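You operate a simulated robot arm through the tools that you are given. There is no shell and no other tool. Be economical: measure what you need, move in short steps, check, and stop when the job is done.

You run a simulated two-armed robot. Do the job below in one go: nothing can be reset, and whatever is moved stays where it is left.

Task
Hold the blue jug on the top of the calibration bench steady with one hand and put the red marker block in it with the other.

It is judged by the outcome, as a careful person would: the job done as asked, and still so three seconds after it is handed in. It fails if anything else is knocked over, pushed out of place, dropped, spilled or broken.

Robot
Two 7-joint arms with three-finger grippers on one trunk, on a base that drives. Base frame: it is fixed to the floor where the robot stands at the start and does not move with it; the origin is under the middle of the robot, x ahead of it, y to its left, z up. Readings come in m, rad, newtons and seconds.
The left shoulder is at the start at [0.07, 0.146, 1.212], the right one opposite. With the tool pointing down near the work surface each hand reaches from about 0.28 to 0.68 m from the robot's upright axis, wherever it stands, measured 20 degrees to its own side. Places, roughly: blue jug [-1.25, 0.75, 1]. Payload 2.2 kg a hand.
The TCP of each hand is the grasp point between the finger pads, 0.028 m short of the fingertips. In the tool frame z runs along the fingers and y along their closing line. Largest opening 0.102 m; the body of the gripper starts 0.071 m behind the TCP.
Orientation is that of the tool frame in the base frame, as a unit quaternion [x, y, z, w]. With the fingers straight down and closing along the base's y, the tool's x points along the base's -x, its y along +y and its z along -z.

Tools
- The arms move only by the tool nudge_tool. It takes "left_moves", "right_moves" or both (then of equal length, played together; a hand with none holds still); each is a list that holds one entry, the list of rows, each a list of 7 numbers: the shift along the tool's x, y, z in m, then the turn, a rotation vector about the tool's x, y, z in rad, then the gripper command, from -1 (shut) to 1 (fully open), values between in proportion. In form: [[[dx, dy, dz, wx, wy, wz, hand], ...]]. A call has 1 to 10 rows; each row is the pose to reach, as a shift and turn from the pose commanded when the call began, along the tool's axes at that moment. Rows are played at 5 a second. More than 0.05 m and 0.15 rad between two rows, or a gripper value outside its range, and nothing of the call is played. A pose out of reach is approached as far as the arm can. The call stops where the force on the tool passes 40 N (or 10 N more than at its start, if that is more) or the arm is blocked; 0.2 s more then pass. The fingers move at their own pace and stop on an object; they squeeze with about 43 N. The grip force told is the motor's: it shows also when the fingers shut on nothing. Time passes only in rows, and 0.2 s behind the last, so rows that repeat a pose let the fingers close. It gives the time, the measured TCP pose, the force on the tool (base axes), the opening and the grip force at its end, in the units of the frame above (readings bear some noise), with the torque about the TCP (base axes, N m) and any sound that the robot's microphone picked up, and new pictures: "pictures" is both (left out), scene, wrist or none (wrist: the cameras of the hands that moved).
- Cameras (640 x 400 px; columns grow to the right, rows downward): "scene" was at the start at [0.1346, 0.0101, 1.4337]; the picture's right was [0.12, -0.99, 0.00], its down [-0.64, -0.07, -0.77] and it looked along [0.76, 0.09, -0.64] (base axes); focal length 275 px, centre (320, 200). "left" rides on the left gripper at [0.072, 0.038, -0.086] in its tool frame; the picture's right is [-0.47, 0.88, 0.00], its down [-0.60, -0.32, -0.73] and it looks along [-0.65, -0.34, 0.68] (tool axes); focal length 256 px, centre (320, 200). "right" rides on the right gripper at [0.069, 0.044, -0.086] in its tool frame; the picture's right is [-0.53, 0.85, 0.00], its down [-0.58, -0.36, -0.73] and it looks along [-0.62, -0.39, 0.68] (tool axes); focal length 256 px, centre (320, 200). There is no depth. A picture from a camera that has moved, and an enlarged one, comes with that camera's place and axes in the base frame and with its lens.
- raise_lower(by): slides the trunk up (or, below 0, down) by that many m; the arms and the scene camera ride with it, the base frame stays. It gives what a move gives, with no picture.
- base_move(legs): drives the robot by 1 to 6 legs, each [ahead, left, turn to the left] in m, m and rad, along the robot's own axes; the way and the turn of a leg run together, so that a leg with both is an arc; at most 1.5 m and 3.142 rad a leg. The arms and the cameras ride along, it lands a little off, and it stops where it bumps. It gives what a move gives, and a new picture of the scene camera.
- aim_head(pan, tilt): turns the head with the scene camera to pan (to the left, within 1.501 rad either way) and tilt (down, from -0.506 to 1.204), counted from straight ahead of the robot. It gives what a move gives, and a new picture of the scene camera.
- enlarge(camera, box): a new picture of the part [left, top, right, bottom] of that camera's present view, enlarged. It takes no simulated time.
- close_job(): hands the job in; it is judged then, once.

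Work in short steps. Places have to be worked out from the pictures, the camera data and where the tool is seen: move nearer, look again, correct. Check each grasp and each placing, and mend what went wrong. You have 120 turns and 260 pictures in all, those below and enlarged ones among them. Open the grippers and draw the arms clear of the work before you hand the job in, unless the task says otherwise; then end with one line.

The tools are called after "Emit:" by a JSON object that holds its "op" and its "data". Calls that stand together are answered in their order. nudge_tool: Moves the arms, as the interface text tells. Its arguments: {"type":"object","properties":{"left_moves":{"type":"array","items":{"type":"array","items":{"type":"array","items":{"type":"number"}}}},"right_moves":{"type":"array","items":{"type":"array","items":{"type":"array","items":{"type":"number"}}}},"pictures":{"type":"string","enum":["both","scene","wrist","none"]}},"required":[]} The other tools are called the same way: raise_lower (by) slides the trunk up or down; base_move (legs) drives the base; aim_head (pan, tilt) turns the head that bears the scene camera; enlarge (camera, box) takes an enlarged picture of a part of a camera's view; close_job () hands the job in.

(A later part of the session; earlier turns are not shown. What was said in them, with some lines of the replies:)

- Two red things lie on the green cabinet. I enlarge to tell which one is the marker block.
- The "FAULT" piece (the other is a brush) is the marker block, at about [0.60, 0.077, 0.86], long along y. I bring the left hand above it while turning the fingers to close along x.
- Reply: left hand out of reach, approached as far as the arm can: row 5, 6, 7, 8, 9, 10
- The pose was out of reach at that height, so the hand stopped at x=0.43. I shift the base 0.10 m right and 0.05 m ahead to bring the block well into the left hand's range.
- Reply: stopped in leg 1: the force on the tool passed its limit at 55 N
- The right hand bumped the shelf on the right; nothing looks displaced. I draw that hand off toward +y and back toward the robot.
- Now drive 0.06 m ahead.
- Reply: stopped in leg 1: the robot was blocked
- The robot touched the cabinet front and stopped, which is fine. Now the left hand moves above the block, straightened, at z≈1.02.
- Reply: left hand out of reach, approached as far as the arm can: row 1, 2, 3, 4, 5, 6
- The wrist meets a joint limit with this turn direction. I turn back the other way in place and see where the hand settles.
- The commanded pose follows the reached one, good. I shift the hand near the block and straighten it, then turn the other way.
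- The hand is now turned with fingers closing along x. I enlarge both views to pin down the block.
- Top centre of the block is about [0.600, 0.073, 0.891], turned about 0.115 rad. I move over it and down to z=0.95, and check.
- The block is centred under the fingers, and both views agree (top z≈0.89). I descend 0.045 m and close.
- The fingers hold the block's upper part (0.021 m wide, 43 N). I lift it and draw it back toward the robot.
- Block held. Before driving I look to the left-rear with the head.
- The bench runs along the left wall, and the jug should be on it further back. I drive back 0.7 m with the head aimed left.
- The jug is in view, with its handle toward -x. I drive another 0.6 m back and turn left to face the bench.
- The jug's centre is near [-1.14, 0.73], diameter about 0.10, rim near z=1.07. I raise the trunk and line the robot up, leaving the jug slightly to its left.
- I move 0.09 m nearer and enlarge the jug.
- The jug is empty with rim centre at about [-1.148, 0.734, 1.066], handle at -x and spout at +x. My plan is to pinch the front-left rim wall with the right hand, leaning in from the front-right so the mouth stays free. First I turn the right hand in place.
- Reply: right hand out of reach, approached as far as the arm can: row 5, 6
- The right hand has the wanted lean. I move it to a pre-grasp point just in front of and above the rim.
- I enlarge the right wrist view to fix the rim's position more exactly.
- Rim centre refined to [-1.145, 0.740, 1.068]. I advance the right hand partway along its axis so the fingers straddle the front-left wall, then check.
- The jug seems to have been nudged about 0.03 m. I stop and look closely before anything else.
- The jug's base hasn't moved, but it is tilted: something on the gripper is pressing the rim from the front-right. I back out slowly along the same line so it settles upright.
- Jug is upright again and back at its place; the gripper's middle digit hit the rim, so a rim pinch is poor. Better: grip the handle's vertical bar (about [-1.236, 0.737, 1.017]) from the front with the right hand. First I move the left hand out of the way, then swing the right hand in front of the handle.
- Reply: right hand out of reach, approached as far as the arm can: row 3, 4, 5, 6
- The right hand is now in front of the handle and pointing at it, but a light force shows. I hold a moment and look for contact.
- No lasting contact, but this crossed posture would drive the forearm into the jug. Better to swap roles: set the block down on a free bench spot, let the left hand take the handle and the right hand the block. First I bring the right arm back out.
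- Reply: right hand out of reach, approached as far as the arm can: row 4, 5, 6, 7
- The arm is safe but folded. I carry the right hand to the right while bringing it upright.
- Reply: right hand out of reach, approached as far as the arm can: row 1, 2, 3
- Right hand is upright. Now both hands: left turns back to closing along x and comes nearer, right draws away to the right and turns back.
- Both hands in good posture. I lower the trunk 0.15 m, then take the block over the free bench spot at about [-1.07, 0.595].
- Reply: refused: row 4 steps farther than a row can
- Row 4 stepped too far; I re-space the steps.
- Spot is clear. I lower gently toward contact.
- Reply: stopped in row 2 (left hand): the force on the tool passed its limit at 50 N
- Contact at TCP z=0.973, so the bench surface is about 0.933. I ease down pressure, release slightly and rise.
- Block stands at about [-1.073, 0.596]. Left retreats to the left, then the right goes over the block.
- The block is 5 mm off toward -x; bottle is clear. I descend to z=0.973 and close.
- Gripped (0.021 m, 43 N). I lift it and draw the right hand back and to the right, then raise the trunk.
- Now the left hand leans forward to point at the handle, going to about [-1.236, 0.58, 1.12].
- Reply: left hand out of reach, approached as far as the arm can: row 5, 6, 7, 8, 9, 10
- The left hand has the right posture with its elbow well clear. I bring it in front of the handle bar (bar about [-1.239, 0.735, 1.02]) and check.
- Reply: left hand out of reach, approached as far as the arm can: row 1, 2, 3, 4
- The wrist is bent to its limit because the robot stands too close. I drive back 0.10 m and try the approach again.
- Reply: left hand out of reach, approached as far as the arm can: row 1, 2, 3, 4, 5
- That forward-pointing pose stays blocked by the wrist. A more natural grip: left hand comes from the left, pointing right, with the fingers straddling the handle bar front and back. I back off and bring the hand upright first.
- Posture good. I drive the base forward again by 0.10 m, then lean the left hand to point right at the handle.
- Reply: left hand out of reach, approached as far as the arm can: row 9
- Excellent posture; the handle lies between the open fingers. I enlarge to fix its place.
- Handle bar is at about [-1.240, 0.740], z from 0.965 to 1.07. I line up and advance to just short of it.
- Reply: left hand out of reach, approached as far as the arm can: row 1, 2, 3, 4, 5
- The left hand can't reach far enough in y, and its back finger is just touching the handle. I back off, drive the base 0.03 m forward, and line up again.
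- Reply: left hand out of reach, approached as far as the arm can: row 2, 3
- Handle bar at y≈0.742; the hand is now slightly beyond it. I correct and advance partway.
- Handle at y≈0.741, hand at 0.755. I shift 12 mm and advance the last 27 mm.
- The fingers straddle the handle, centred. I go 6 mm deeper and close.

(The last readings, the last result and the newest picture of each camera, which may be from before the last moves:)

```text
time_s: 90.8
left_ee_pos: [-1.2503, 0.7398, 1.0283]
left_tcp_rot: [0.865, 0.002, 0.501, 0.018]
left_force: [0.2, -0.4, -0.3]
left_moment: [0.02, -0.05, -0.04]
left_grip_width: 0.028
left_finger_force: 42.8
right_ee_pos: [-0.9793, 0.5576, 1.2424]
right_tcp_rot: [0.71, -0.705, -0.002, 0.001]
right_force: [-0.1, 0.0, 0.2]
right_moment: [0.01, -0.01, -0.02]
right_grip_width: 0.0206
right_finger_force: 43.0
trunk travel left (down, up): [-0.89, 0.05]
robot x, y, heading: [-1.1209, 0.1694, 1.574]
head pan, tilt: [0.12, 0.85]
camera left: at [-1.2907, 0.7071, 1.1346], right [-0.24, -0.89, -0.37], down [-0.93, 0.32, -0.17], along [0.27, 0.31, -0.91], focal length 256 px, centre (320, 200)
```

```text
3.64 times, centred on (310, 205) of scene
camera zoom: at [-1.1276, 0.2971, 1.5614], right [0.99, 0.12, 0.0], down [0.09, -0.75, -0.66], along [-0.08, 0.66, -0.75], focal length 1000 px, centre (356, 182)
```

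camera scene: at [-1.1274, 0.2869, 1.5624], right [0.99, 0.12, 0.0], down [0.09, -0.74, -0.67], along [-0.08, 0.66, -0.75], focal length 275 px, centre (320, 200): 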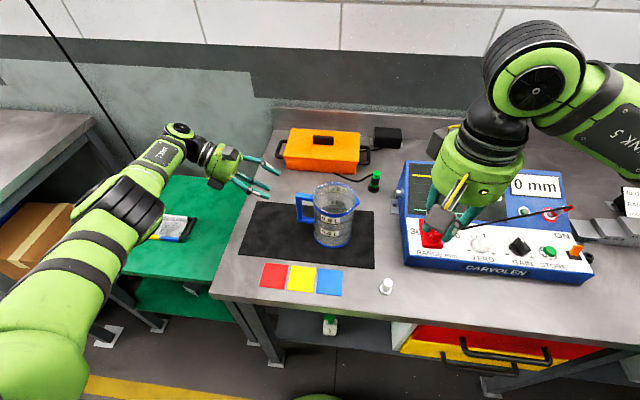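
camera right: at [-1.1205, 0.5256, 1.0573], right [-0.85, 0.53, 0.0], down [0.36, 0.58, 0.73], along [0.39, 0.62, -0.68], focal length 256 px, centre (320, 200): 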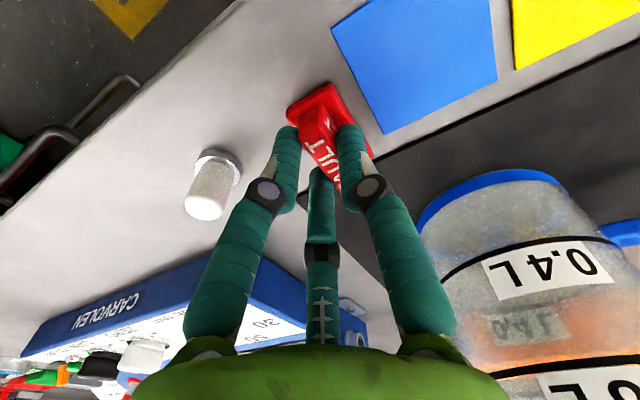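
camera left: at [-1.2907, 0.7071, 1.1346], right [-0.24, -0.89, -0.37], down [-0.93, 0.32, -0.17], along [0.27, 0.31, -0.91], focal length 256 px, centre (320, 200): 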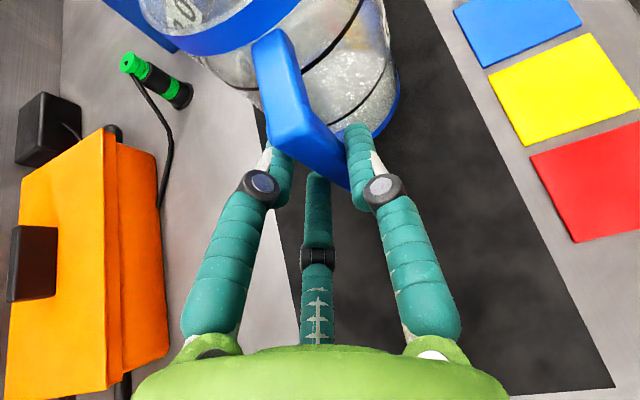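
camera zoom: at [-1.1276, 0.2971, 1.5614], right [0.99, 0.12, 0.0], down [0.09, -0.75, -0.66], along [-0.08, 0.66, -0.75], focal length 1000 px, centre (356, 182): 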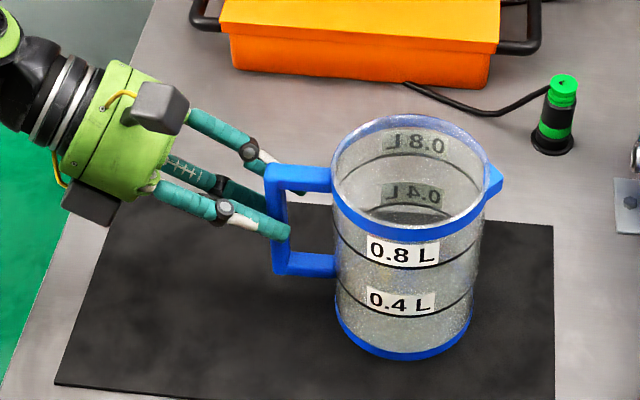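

Handle gripped (0.028 m strap, 43 N) and the jug stands in place. Now the right hand carries the block over the mouth at about [-1.145, 0.740].

Emit:
{"op": "nudge_tool", "data": {"right_moves": [[[-0.03, 0.027, 0, 0, 0, 0, -1], [-0.06, 0.054, 0, 0, 0, 0, -1], [-0.09, 0.081, 0, 0, 0, 0, -1], [-0.12, 0.108, 0, 0, 0, 0, -1], [-0.151, 0.134, 0, 0, 0, 0, -1], [-0.182, 0.164, 0, 0, 0, 0, -1], [-0.182, 0.164, 0, 0, 0, 0, -1]]]}}

Emit:
{"op": "enlarge", "data": {"camera": "left", "box": [0, 0, 640, 400]}}

```text
time_s: 92.3
left_ee_pos: [-1.2503, 0.7398, 1.0276]
left_tcp_rot: [0.866, 0.003, 0.5, 0.017]
left_force: [0.1, -0.1, -0.3]
left_moment: [-0.02, 0.15, 0.04]
left_grip_width: 0.0277
left_finger_force: 42.6
right_ee_pos: [-1.1461, 0.7374, 1.2455]
right_tcp_rot: [0.71, -0.704, -0.001, 0.002]
right_force: [-0.7, 0.2, -0.4]
right_moment: [0.02, 0.04, 0.05]
right_grip_width: 0.0206
right_finger_force: 42.8
trunk travel left (down, up): [-0.89, 0.05]
robot x, y, heading: [-1.1208, 0.1668, 1.571]
head pan, tilt: [0.12, 0.85]
camera scene: at [-1.127, 0.2967, 1.5614], right [0.99, 0.12, 0.0], down [0.09, -0.75, -0.66], along [-0.08, 0.66, -0.75], focal length 275 px, centre (320, 200)
camera right: at [-1.1884, 0.6678, 1.3319], right [-0.85, 0.53, 0.0], down [0.36, 0.58, 0.73], along [0.38, 0.62, -0.68], focal length 256 px, centre (320, 200)
```

scene: 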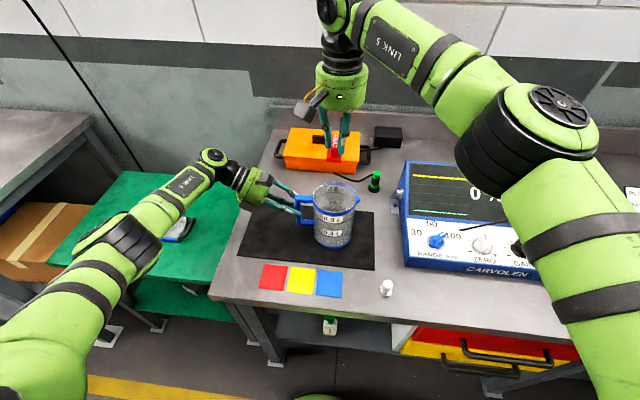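
right: 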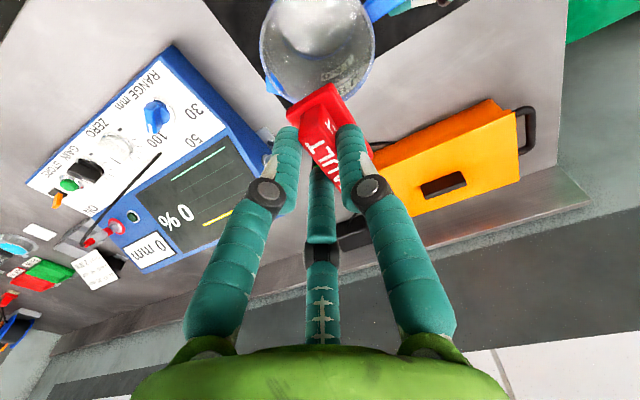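

```text
1.00 times, centred on (320, 200) of left (not enlarged: the box is as wide or as high as the picture)
camera zoom: at [-1.2906, 0.7069, 1.1348], right [-0.24, -0.89, -0.37], down [-0.93, 0.32, -0.17], along [0.27, 0.31, -0.91], focal length 256 px, centre (320, 200)
```

zoom: 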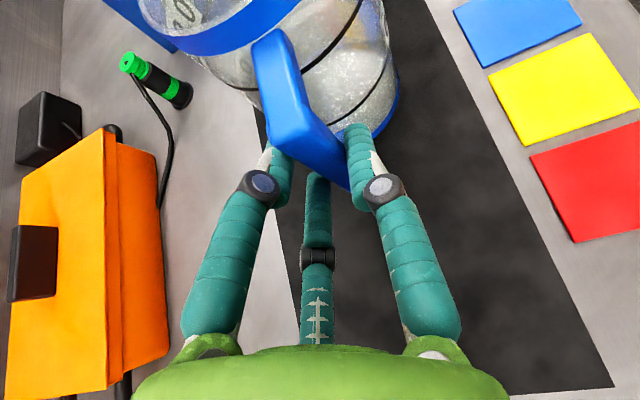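

The block is over the mouth, centred within a few mm. I descend to just above the rim and check.

Emit:
{"op": "nudge_tool", "data": {"right_moves": [[[0, 0, 0.04, 0, 0, 0, -1], [0, 0, 0.08, 0, 0, 0, -1], [0, 0, 0.12, 0, 0, 0, -1], [0, 0, 0.12, 0, 0, 0, -1]]]}}

Emit:
{"op": "enlarge", "data": {"camera": "scene", "box": [260, 120, 400, 260]}}

Emit:
{"op": "enlarge", "data": {"camera": "left", "box": [100, 0, 420, 200]}}

```text
time_s: 93.3
left_ee_pos: [-1.2505, 0.7408, 1.0282]
left_tcp_rot: [0.865, 0.003, 0.501, 0.017]
left_force: [0.0, -0.3, -0.1]
left_moment: [0.07, 0.02, 0.01]
left_grip_width: 0.0278
left_finger_force: 43.0
right_ee_pos: [-1.1461, 0.7409, 1.1236]
right_tcp_rot: [0.709, -0.705, -0.002, 0.002]
right_force: [0.5, 0.4, -0.1]
right_moment: [-0.02, 0.0, -0.02]
right_grip_width: 0.0206
right_finger_force: 43.0
trunk travel left (down, up): [-0.89, 0.05]
robot x, y, heading: [-1.1171, 0.1703, 1.573]
head pan, tilt: [0.12, 0.85]
camera scene: at [-1.1277, 0.297, 1.5614], right [0.99, 0.12, 0.0], down [0.09, -0.75, -0.66], along [-0.08, 0.66, -0.75], focal length 275 px, centre (320, 200)
camera right: at [-1.1883, 0.6708, 1.2106], right [-0.85, 0.53, 0.0], down [0.36, 0.58, 0.73], along [0.38, 0.62, -0.68], focal length 256 px, centre (320, 200)
```

scene: 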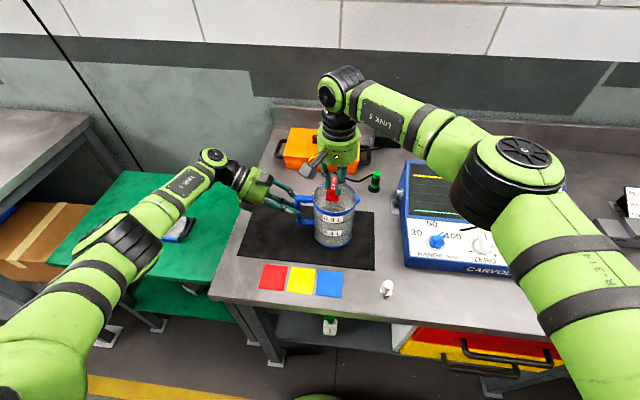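
right: 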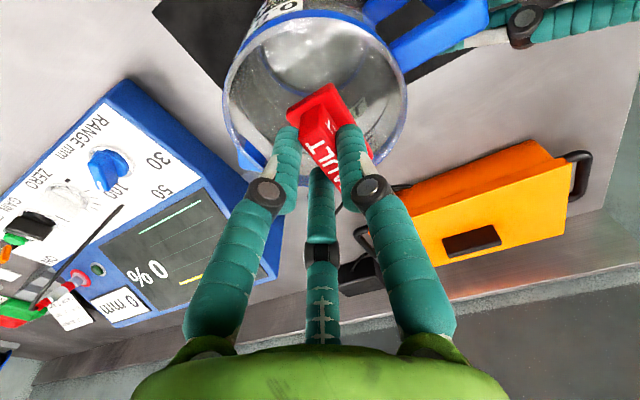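

```text
2.86 times, centred on (330, 190) of scene
camera zoom: at [-1.1277, 0.297, 1.5614], right [0.99, 0.12, 0.0], down [0.09, -0.75, -0.66], along [-0.08, 0.66, -0.75], focal length 786 px, centre (291, 229)
```

zoom: 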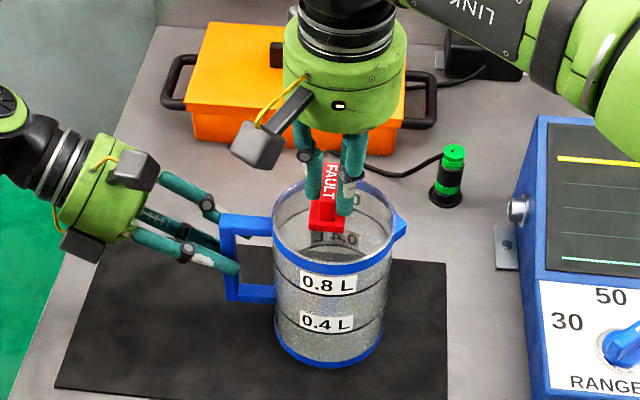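

```text
2.00 times, centred on (260, 100) of left
camera zoom: at [-1.291, 0.7072, 1.1346], right [-0.24, -0.89, -0.37], down [-0.93, 0.32, -0.17], along [0.27, 0.31, -0.91], focal length 512 px, centre (440, 400)
```

zoom: 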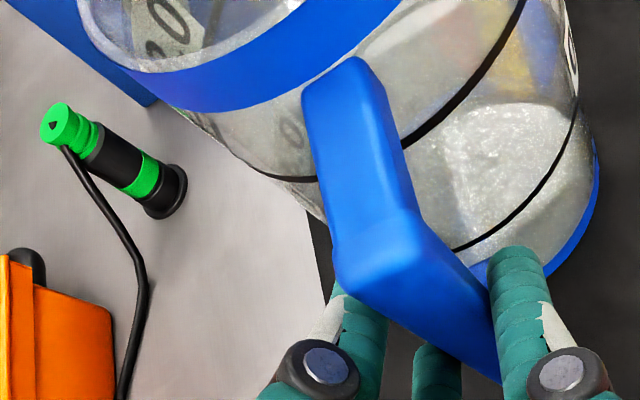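

Block is centred over the mouth and both bodies are clear. I lower it inside the jug to TCP z≈1.035.

Emit:
{"op": "nudge_tool", "data": {"right_moves": [[[0, -0.002, 0.02, 0, 0, 0, -1], [0, -0.002, 0.04, 0, 0, 0, -1], [0, -0.002, 0.06, 0, 0, 0, -1], [0, -0.002, 0.075, 0, 0, 0, -1], [0, -0.002, 0.088, 0, 0, 0, -1], [0, -0.002, 0.088, 0, 0, 0, -1]]]}}

Emit:
{"op": "enlarge", "data": {"camera": "scene", "box": [260, 120, 400, 260]}}

```text
time_s: 94.8
left_ee_pos: [-1.2515, 0.7391, 1.028]
left_tcp_rot: [0.865, 0.002, 0.501, 0.018]
left_force: [-0.9, -0.5, -0.7]
left_moment: [0.06, 0.1, -0.01]
left_grip_width: 0.0278
left_finger_force: 42.9
right_ee_pos: [-1.1428, 0.7402, 1.0336]
right_tcp_rot: [0.709, -0.705, -0.001, 0.002]
right_force: [0.5, -0.6, -1.5]
right_moment: [-0.01, 0.0, -0.02]
right_grip_width: 0.0205
right_finger_force: 42.9
trunk travel left (down, up): [-0.89, 0.05]
robot x, y, heading: [-1.1172, 0.169, 1.57]
head pan, tilt: [0.12, 0.85]
camera scene: at [-1.1279, 0.2971, 1.5614], right [0.99, 0.12, 0.0], down [0.09, -0.75, -0.66], along [-0.08, 0.66, -0.75], focal length 275 px, centre (320, 200)
camera right: at [-1.1847, 0.6703, 1.1217], right [-0.85, 0.53, 0.0], down [0.36, 0.58, 0.73], along [0.38, 0.62, -0.68], focal length 256 px, centre (320, 200)
```

scene: 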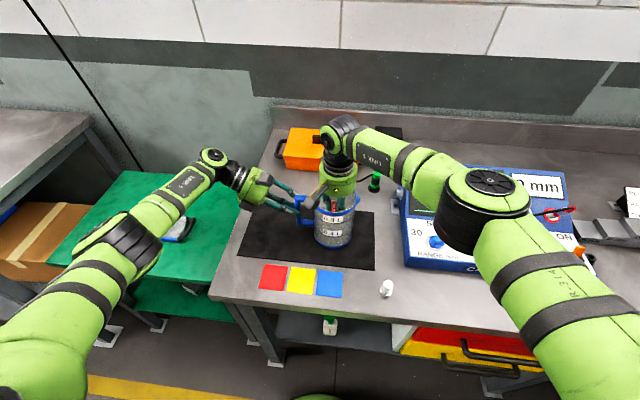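
right: 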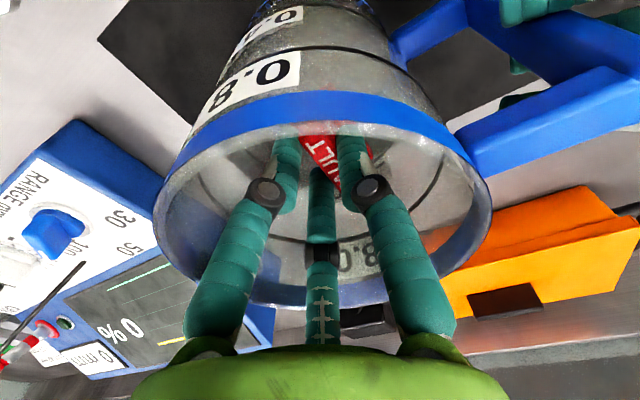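

```text
2.86 times, centred on (330, 190) of scene
camera zoom: at [-1.1279, 0.2971, 1.5614], right [0.99, 0.12, 0.0], down [0.09, -0.75, -0.66], along [-0.08, 0.66, -0.75], focal length 786 px, centre (291, 229)
```

zoom: 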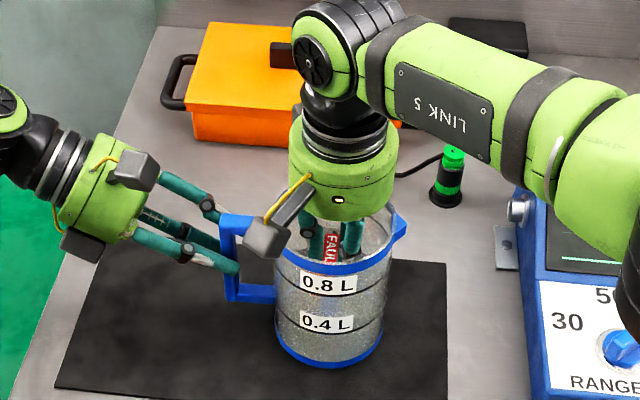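

Room remains, so I lower a further 18 mm, open slightly to release, wait, and rise.

Emit:
{"op": "nudge_tool", "data": {"right_moves": [[[0, 0, 0.01, 0, 0, 0, -1], [0, 0, 0.018, 0, 0, 0, -1], [0, 0, 0.018, 0, 0, 0, -0.5], [0, 0, 0.018, 0, 0, 0, -0.3], [0, 0, 0.018, 0, 0, 0, -0.3], [0, 0, 0.0, 0, 0, 0, -0.3], [0, 0, -0.03, 0, 0, 0, -0.3], [0, 0, -0.07, 0, 0, 0, -0.3], [0, 0, -0.11, 0, 0, 0, -0.3], [0, 0, -0.15, 0, 0, 0, -0.3]]]}}

Emit:
{"op": "enlarge", "data": {"camera": "scene", "box": [260, 120, 400, 260]}}

```text
time_s: 97.0
left_ee_pos: [-1.2505, 0.7395, 1.0293]
left_tcp_rot: [0.866, 0.003, 0.501, 0.017]
left_force: [-0.6, -0.3, 0.4]
left_moment: [0.02, 0.08, 0.05]
left_grip_width: 0.0275
left_finger_force: 42.8
right_ee_pos: [-1.1404, 0.7372, 1.1819]
right_tcp_rot: [0.71, -0.704, -0.001, 0.002]
right_force: [-0.3, -0.7, -0.3]
right_moment: [-0.04, -0.03, -0.02]
right_grip_width: 0.0357
right_finger_force: 0.0
trunk travel left (down, up): [-0.89, 0.05]
robot x, y, heading: [-1.1199, 0.17, 1.572]
head pan, tilt: [0.12, 0.85]
camera scene: at [-1.128, 0.2965, 1.5614], right [0.99, 0.12, 0.0], down [0.09, -0.75, -0.66], along [-0.08, 0.66, -0.75], focal length 275 px, centre (320, 200)
camera right: at [-1.1831, 0.6675, 1.2686], right [-0.85, 0.53, 0.0], down [0.36, 0.58, 0.73], along [0.38, 0.62, -0.68], focal length 256 px, centre (320, 200)
```

scene: 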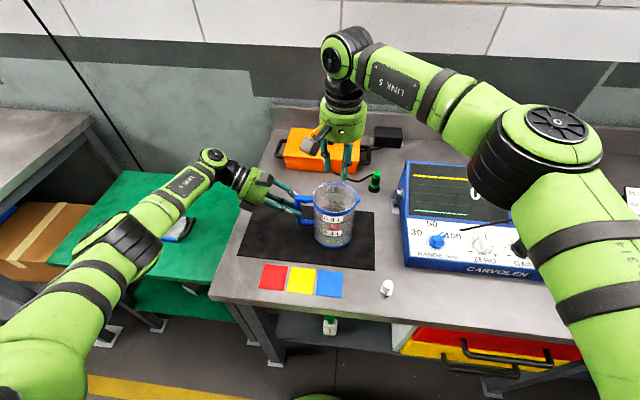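
right: 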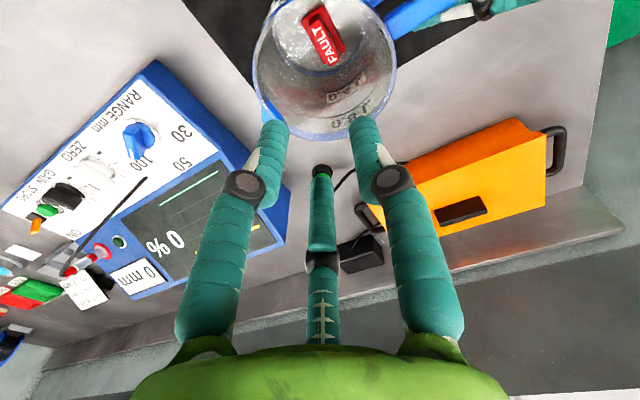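

```text
2.86 times, centred on (330, 190) of scene
camera zoom: at [-1.128, 0.2965, 1.5614], right [0.99, 0.12, 0.0], down [0.09, -0.75, -0.66], along [-0.08, 0.66, -0.75], focal length 786 px, centre (291, 229)
```

zoom: 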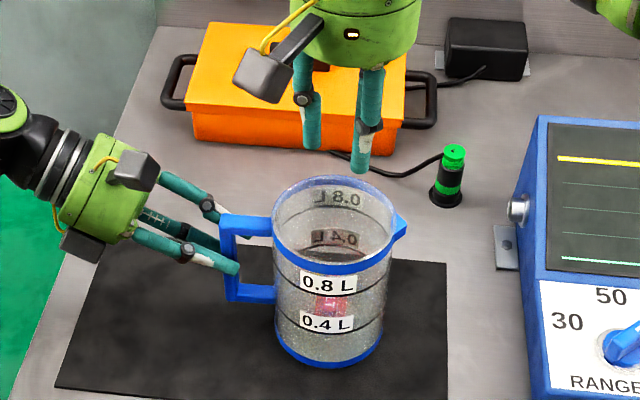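

The block lies on the jug's floor. I withdraw the right hand up and away first.

Emit:
{"op": "nudge_tool", "data": {"right_moves": [[[0, 0, -0.03, 0, 0, 0, -0.3], [0, 0, -0.06, 0, 0, 0, -0.3], [0.03, -0.027, -0.06, 0, 0, 0, -0.3], [0.06, -0.054, -0.06, 0, 0, 0, -0.3], [0.09, -0.081, -0.06, 0, 0, 0, -0.3], [0.12, -0.108, -0.06, 0, 0, 0, 0], [0.151, -0.134, -0.06, 0, 0, 0, 0.5], [0.182, -0.164, -0.06, 0, 0, 0, 1]]], "pictures": "none"}}

Emit:
{"op": "nudge_tool", "data": {"left_moves": [[[0, 0, 0, 0, 0, 0, -0.3], [0, 0, 0, 0, 0, 0, 0.0], [0, 0, 0, 0, 0, 0, 0.15], [0, 0, 0, 0, 0, 0, 0.15], [0, 0, -0.015, 0, 0, 0, 0.15], [0, 0, -0.03, 0, 0, 0, 0.15]]], "pictures": "wrist"}}

Emit:
{"op": "enlarge", "data": {"camera": "scene", "box": [250, 150, 390, 260]}}

```text
time_s: 98.8
left_ee_pos: [-1.2491, 0.7393, 1.0285]
left_tcp_rot: [0.866, 0.002, 0.499, 0.018]
left_force: [-0.1, 1.0, -0.7]
left_moment: [0.04, 0.19, 0.01]
left_grip_width: 0.0278
left_finger_force: 42.7
right_ee_pos: [-0.9733, 0.555, 1.2423]
right_tcp_rot: [0.71, -0.704, -0.002, 0.001]
right_force: [0.6, -0.1, -0.3]
right_moment: [0.02, 0.01, -0.03]
right_grip_width: 0.1023
right_finger_force: 0.1
trunk travel left (down, up): [-0.89, 0.05]
robot x, y, heading: [-1.1165, 0.1675, 1.57]
head pan, tilt: [0.12, 0.85]
```

```text
time_s: 100.2
left_ee_pos: [-1.2781, 0.7402, 1.0449]
left_tcp_rot: [0.865, 0.003, 0.502, 0.018]
left_force: [-0.7, -1.0, 0.4]
left_moment: [-0.02, 0.01, 0.0]
left_grip_width: 0.0587
left_finger_force: 0.1
right_ee_pos: [-0.9755, 0.5561, 1.2431]
right_tcp_rot: [0.709, -0.705, -0.001, 0.0]
right_force: [0.1, 0.2, -0.4]
right_moment: [0.02, -0.04, -0.01]
right_grip_width: 0.1018
right_finger_force: 0.0
trunk travel left (down, up): [-0.89, 0.05]
robot x, y, heading: [-1.1195, 0.1714, 1.568]
head pan, tilt: [0.12, 0.85]
camera left: at [-1.318, 0.7077, 1.1515], right [-0.24, -0.89, -0.37], down [-0.93, 0.32, -0.17], along [0.27, 0.31, -0.91], focal length 256 px, centre (320, 200)
```

left: 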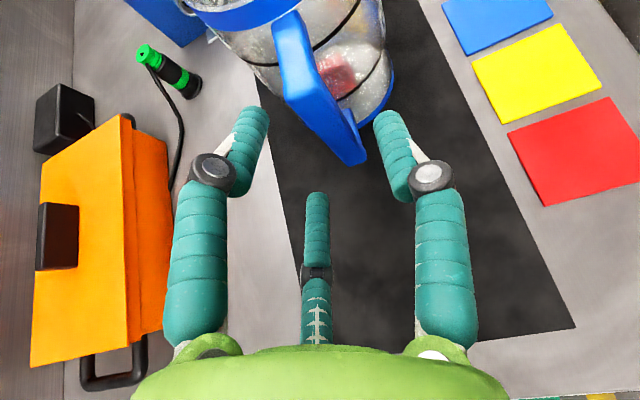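

```text
3.64 times, centred on (320, 205) of scene
camera zoom: at [-1.1285, 0.2969, 1.5614], right [0.99, 0.12, 0.0], down [0.09, -0.75, -0.66], along [-0.08, 0.66, -0.75], focal length 1000 px, centre (320, 182)
```

zoom: 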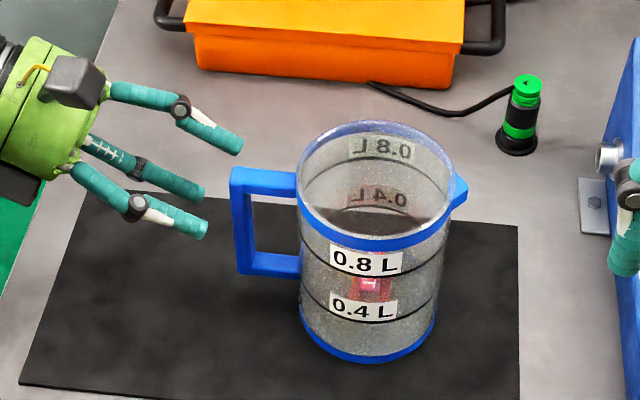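

Jug released, upright, block inside. I withdraw the left hand fully and take a last look.

Emit:
{"op": "nudge_tool", "data": {"left_moves": [[[0, 0, -0.03, 0, 0, 0, 0.3], [0, 0, -0.06, 0, 0, 0, 0.6], [0, 0, -0.09, 0, 0, 0, 1], [0, 0, -0.09, 0, 0, 0, 1]]], "pictures": "scene"}}

Emit:
{"op": "enlarge", "data": {"camera": "scene", "box": [250, 150, 390, 260]}}

```text
time_s: 101.2
left_ee_pos: [-1.3546, 0.7425, 1.0888]
left_tcp_rot: [0.865, 0.003, 0.501, 0.017]
left_force: [0.8, 1.0, -0.4]
left_moment: [0.01, 0.01, -0.01]
left_grip_width: 0.1019
left_finger_force: 0.1
right_ee_pos: [-0.9744, 0.5569, 1.2418]
right_tcp_rot: [0.71, -0.705, -0.001, 0.002]
right_force: [1.0, 0.0, 0.8]
right_moment: [-0.02, 0.0, 0.03]
right_grip_width: 0.1019
right_finger_force: 0.2
trunk travel left (down, up): [-0.89, 0.05]
robot x, y, heading: [-1.1203, 0.1687, 1.569]
head pan, tilt: [0.12, 0.85]
camera scene: at [-1.1275, 0.2972, 1.5614], right [0.99, 0.12, 0.0], down [0.09, -0.75, -0.66], along [-0.08, 0.66, -0.75], focal length 275 px, centre (320, 200)
```

scene: 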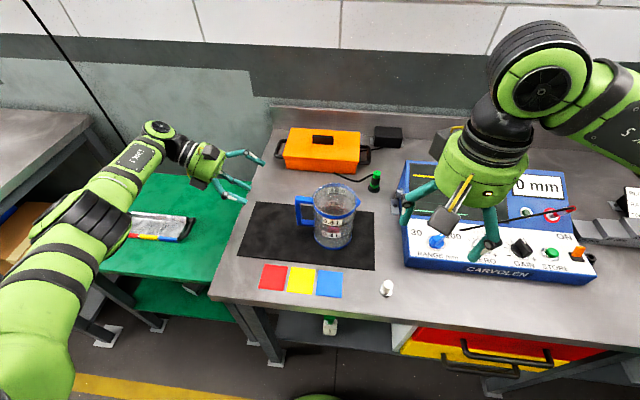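

```text
3.64 times, centred on (320, 205) of scene
camera zoom: at [-1.1275, 0.2972, 1.5614], right [0.99, 0.12, 0.0], down [0.09, -0.75, -0.66], along [-0.08, 0.66, -0.75], focal length 1000 px, centre (320, 182)
```

zoom: 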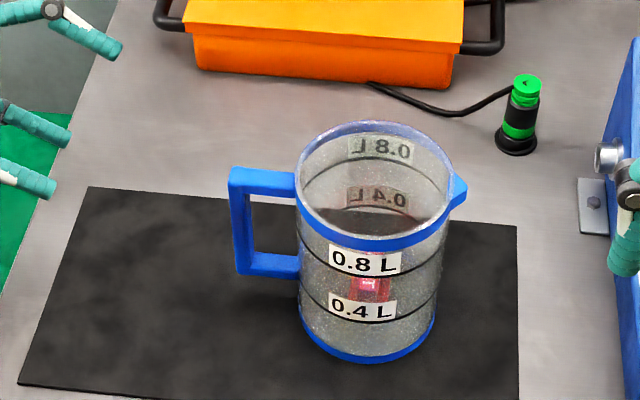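

The jug stands in its place with the block inside, both hands are open and clear, and nothing else has moved. I hand the job in.

Emit:
{"op": "close_job", "data": {}}

```text
The job is handed in.
```

The red FAULT marker block is in the blue jug: the left hand held the jug by its handle while the right hand lowered the block in and let it go near the bottom. Earlier, the right gripper bumped the shelf beside the cabinet, and a failed rim grip briefly tilted the jug, which settled back upright where it stood.
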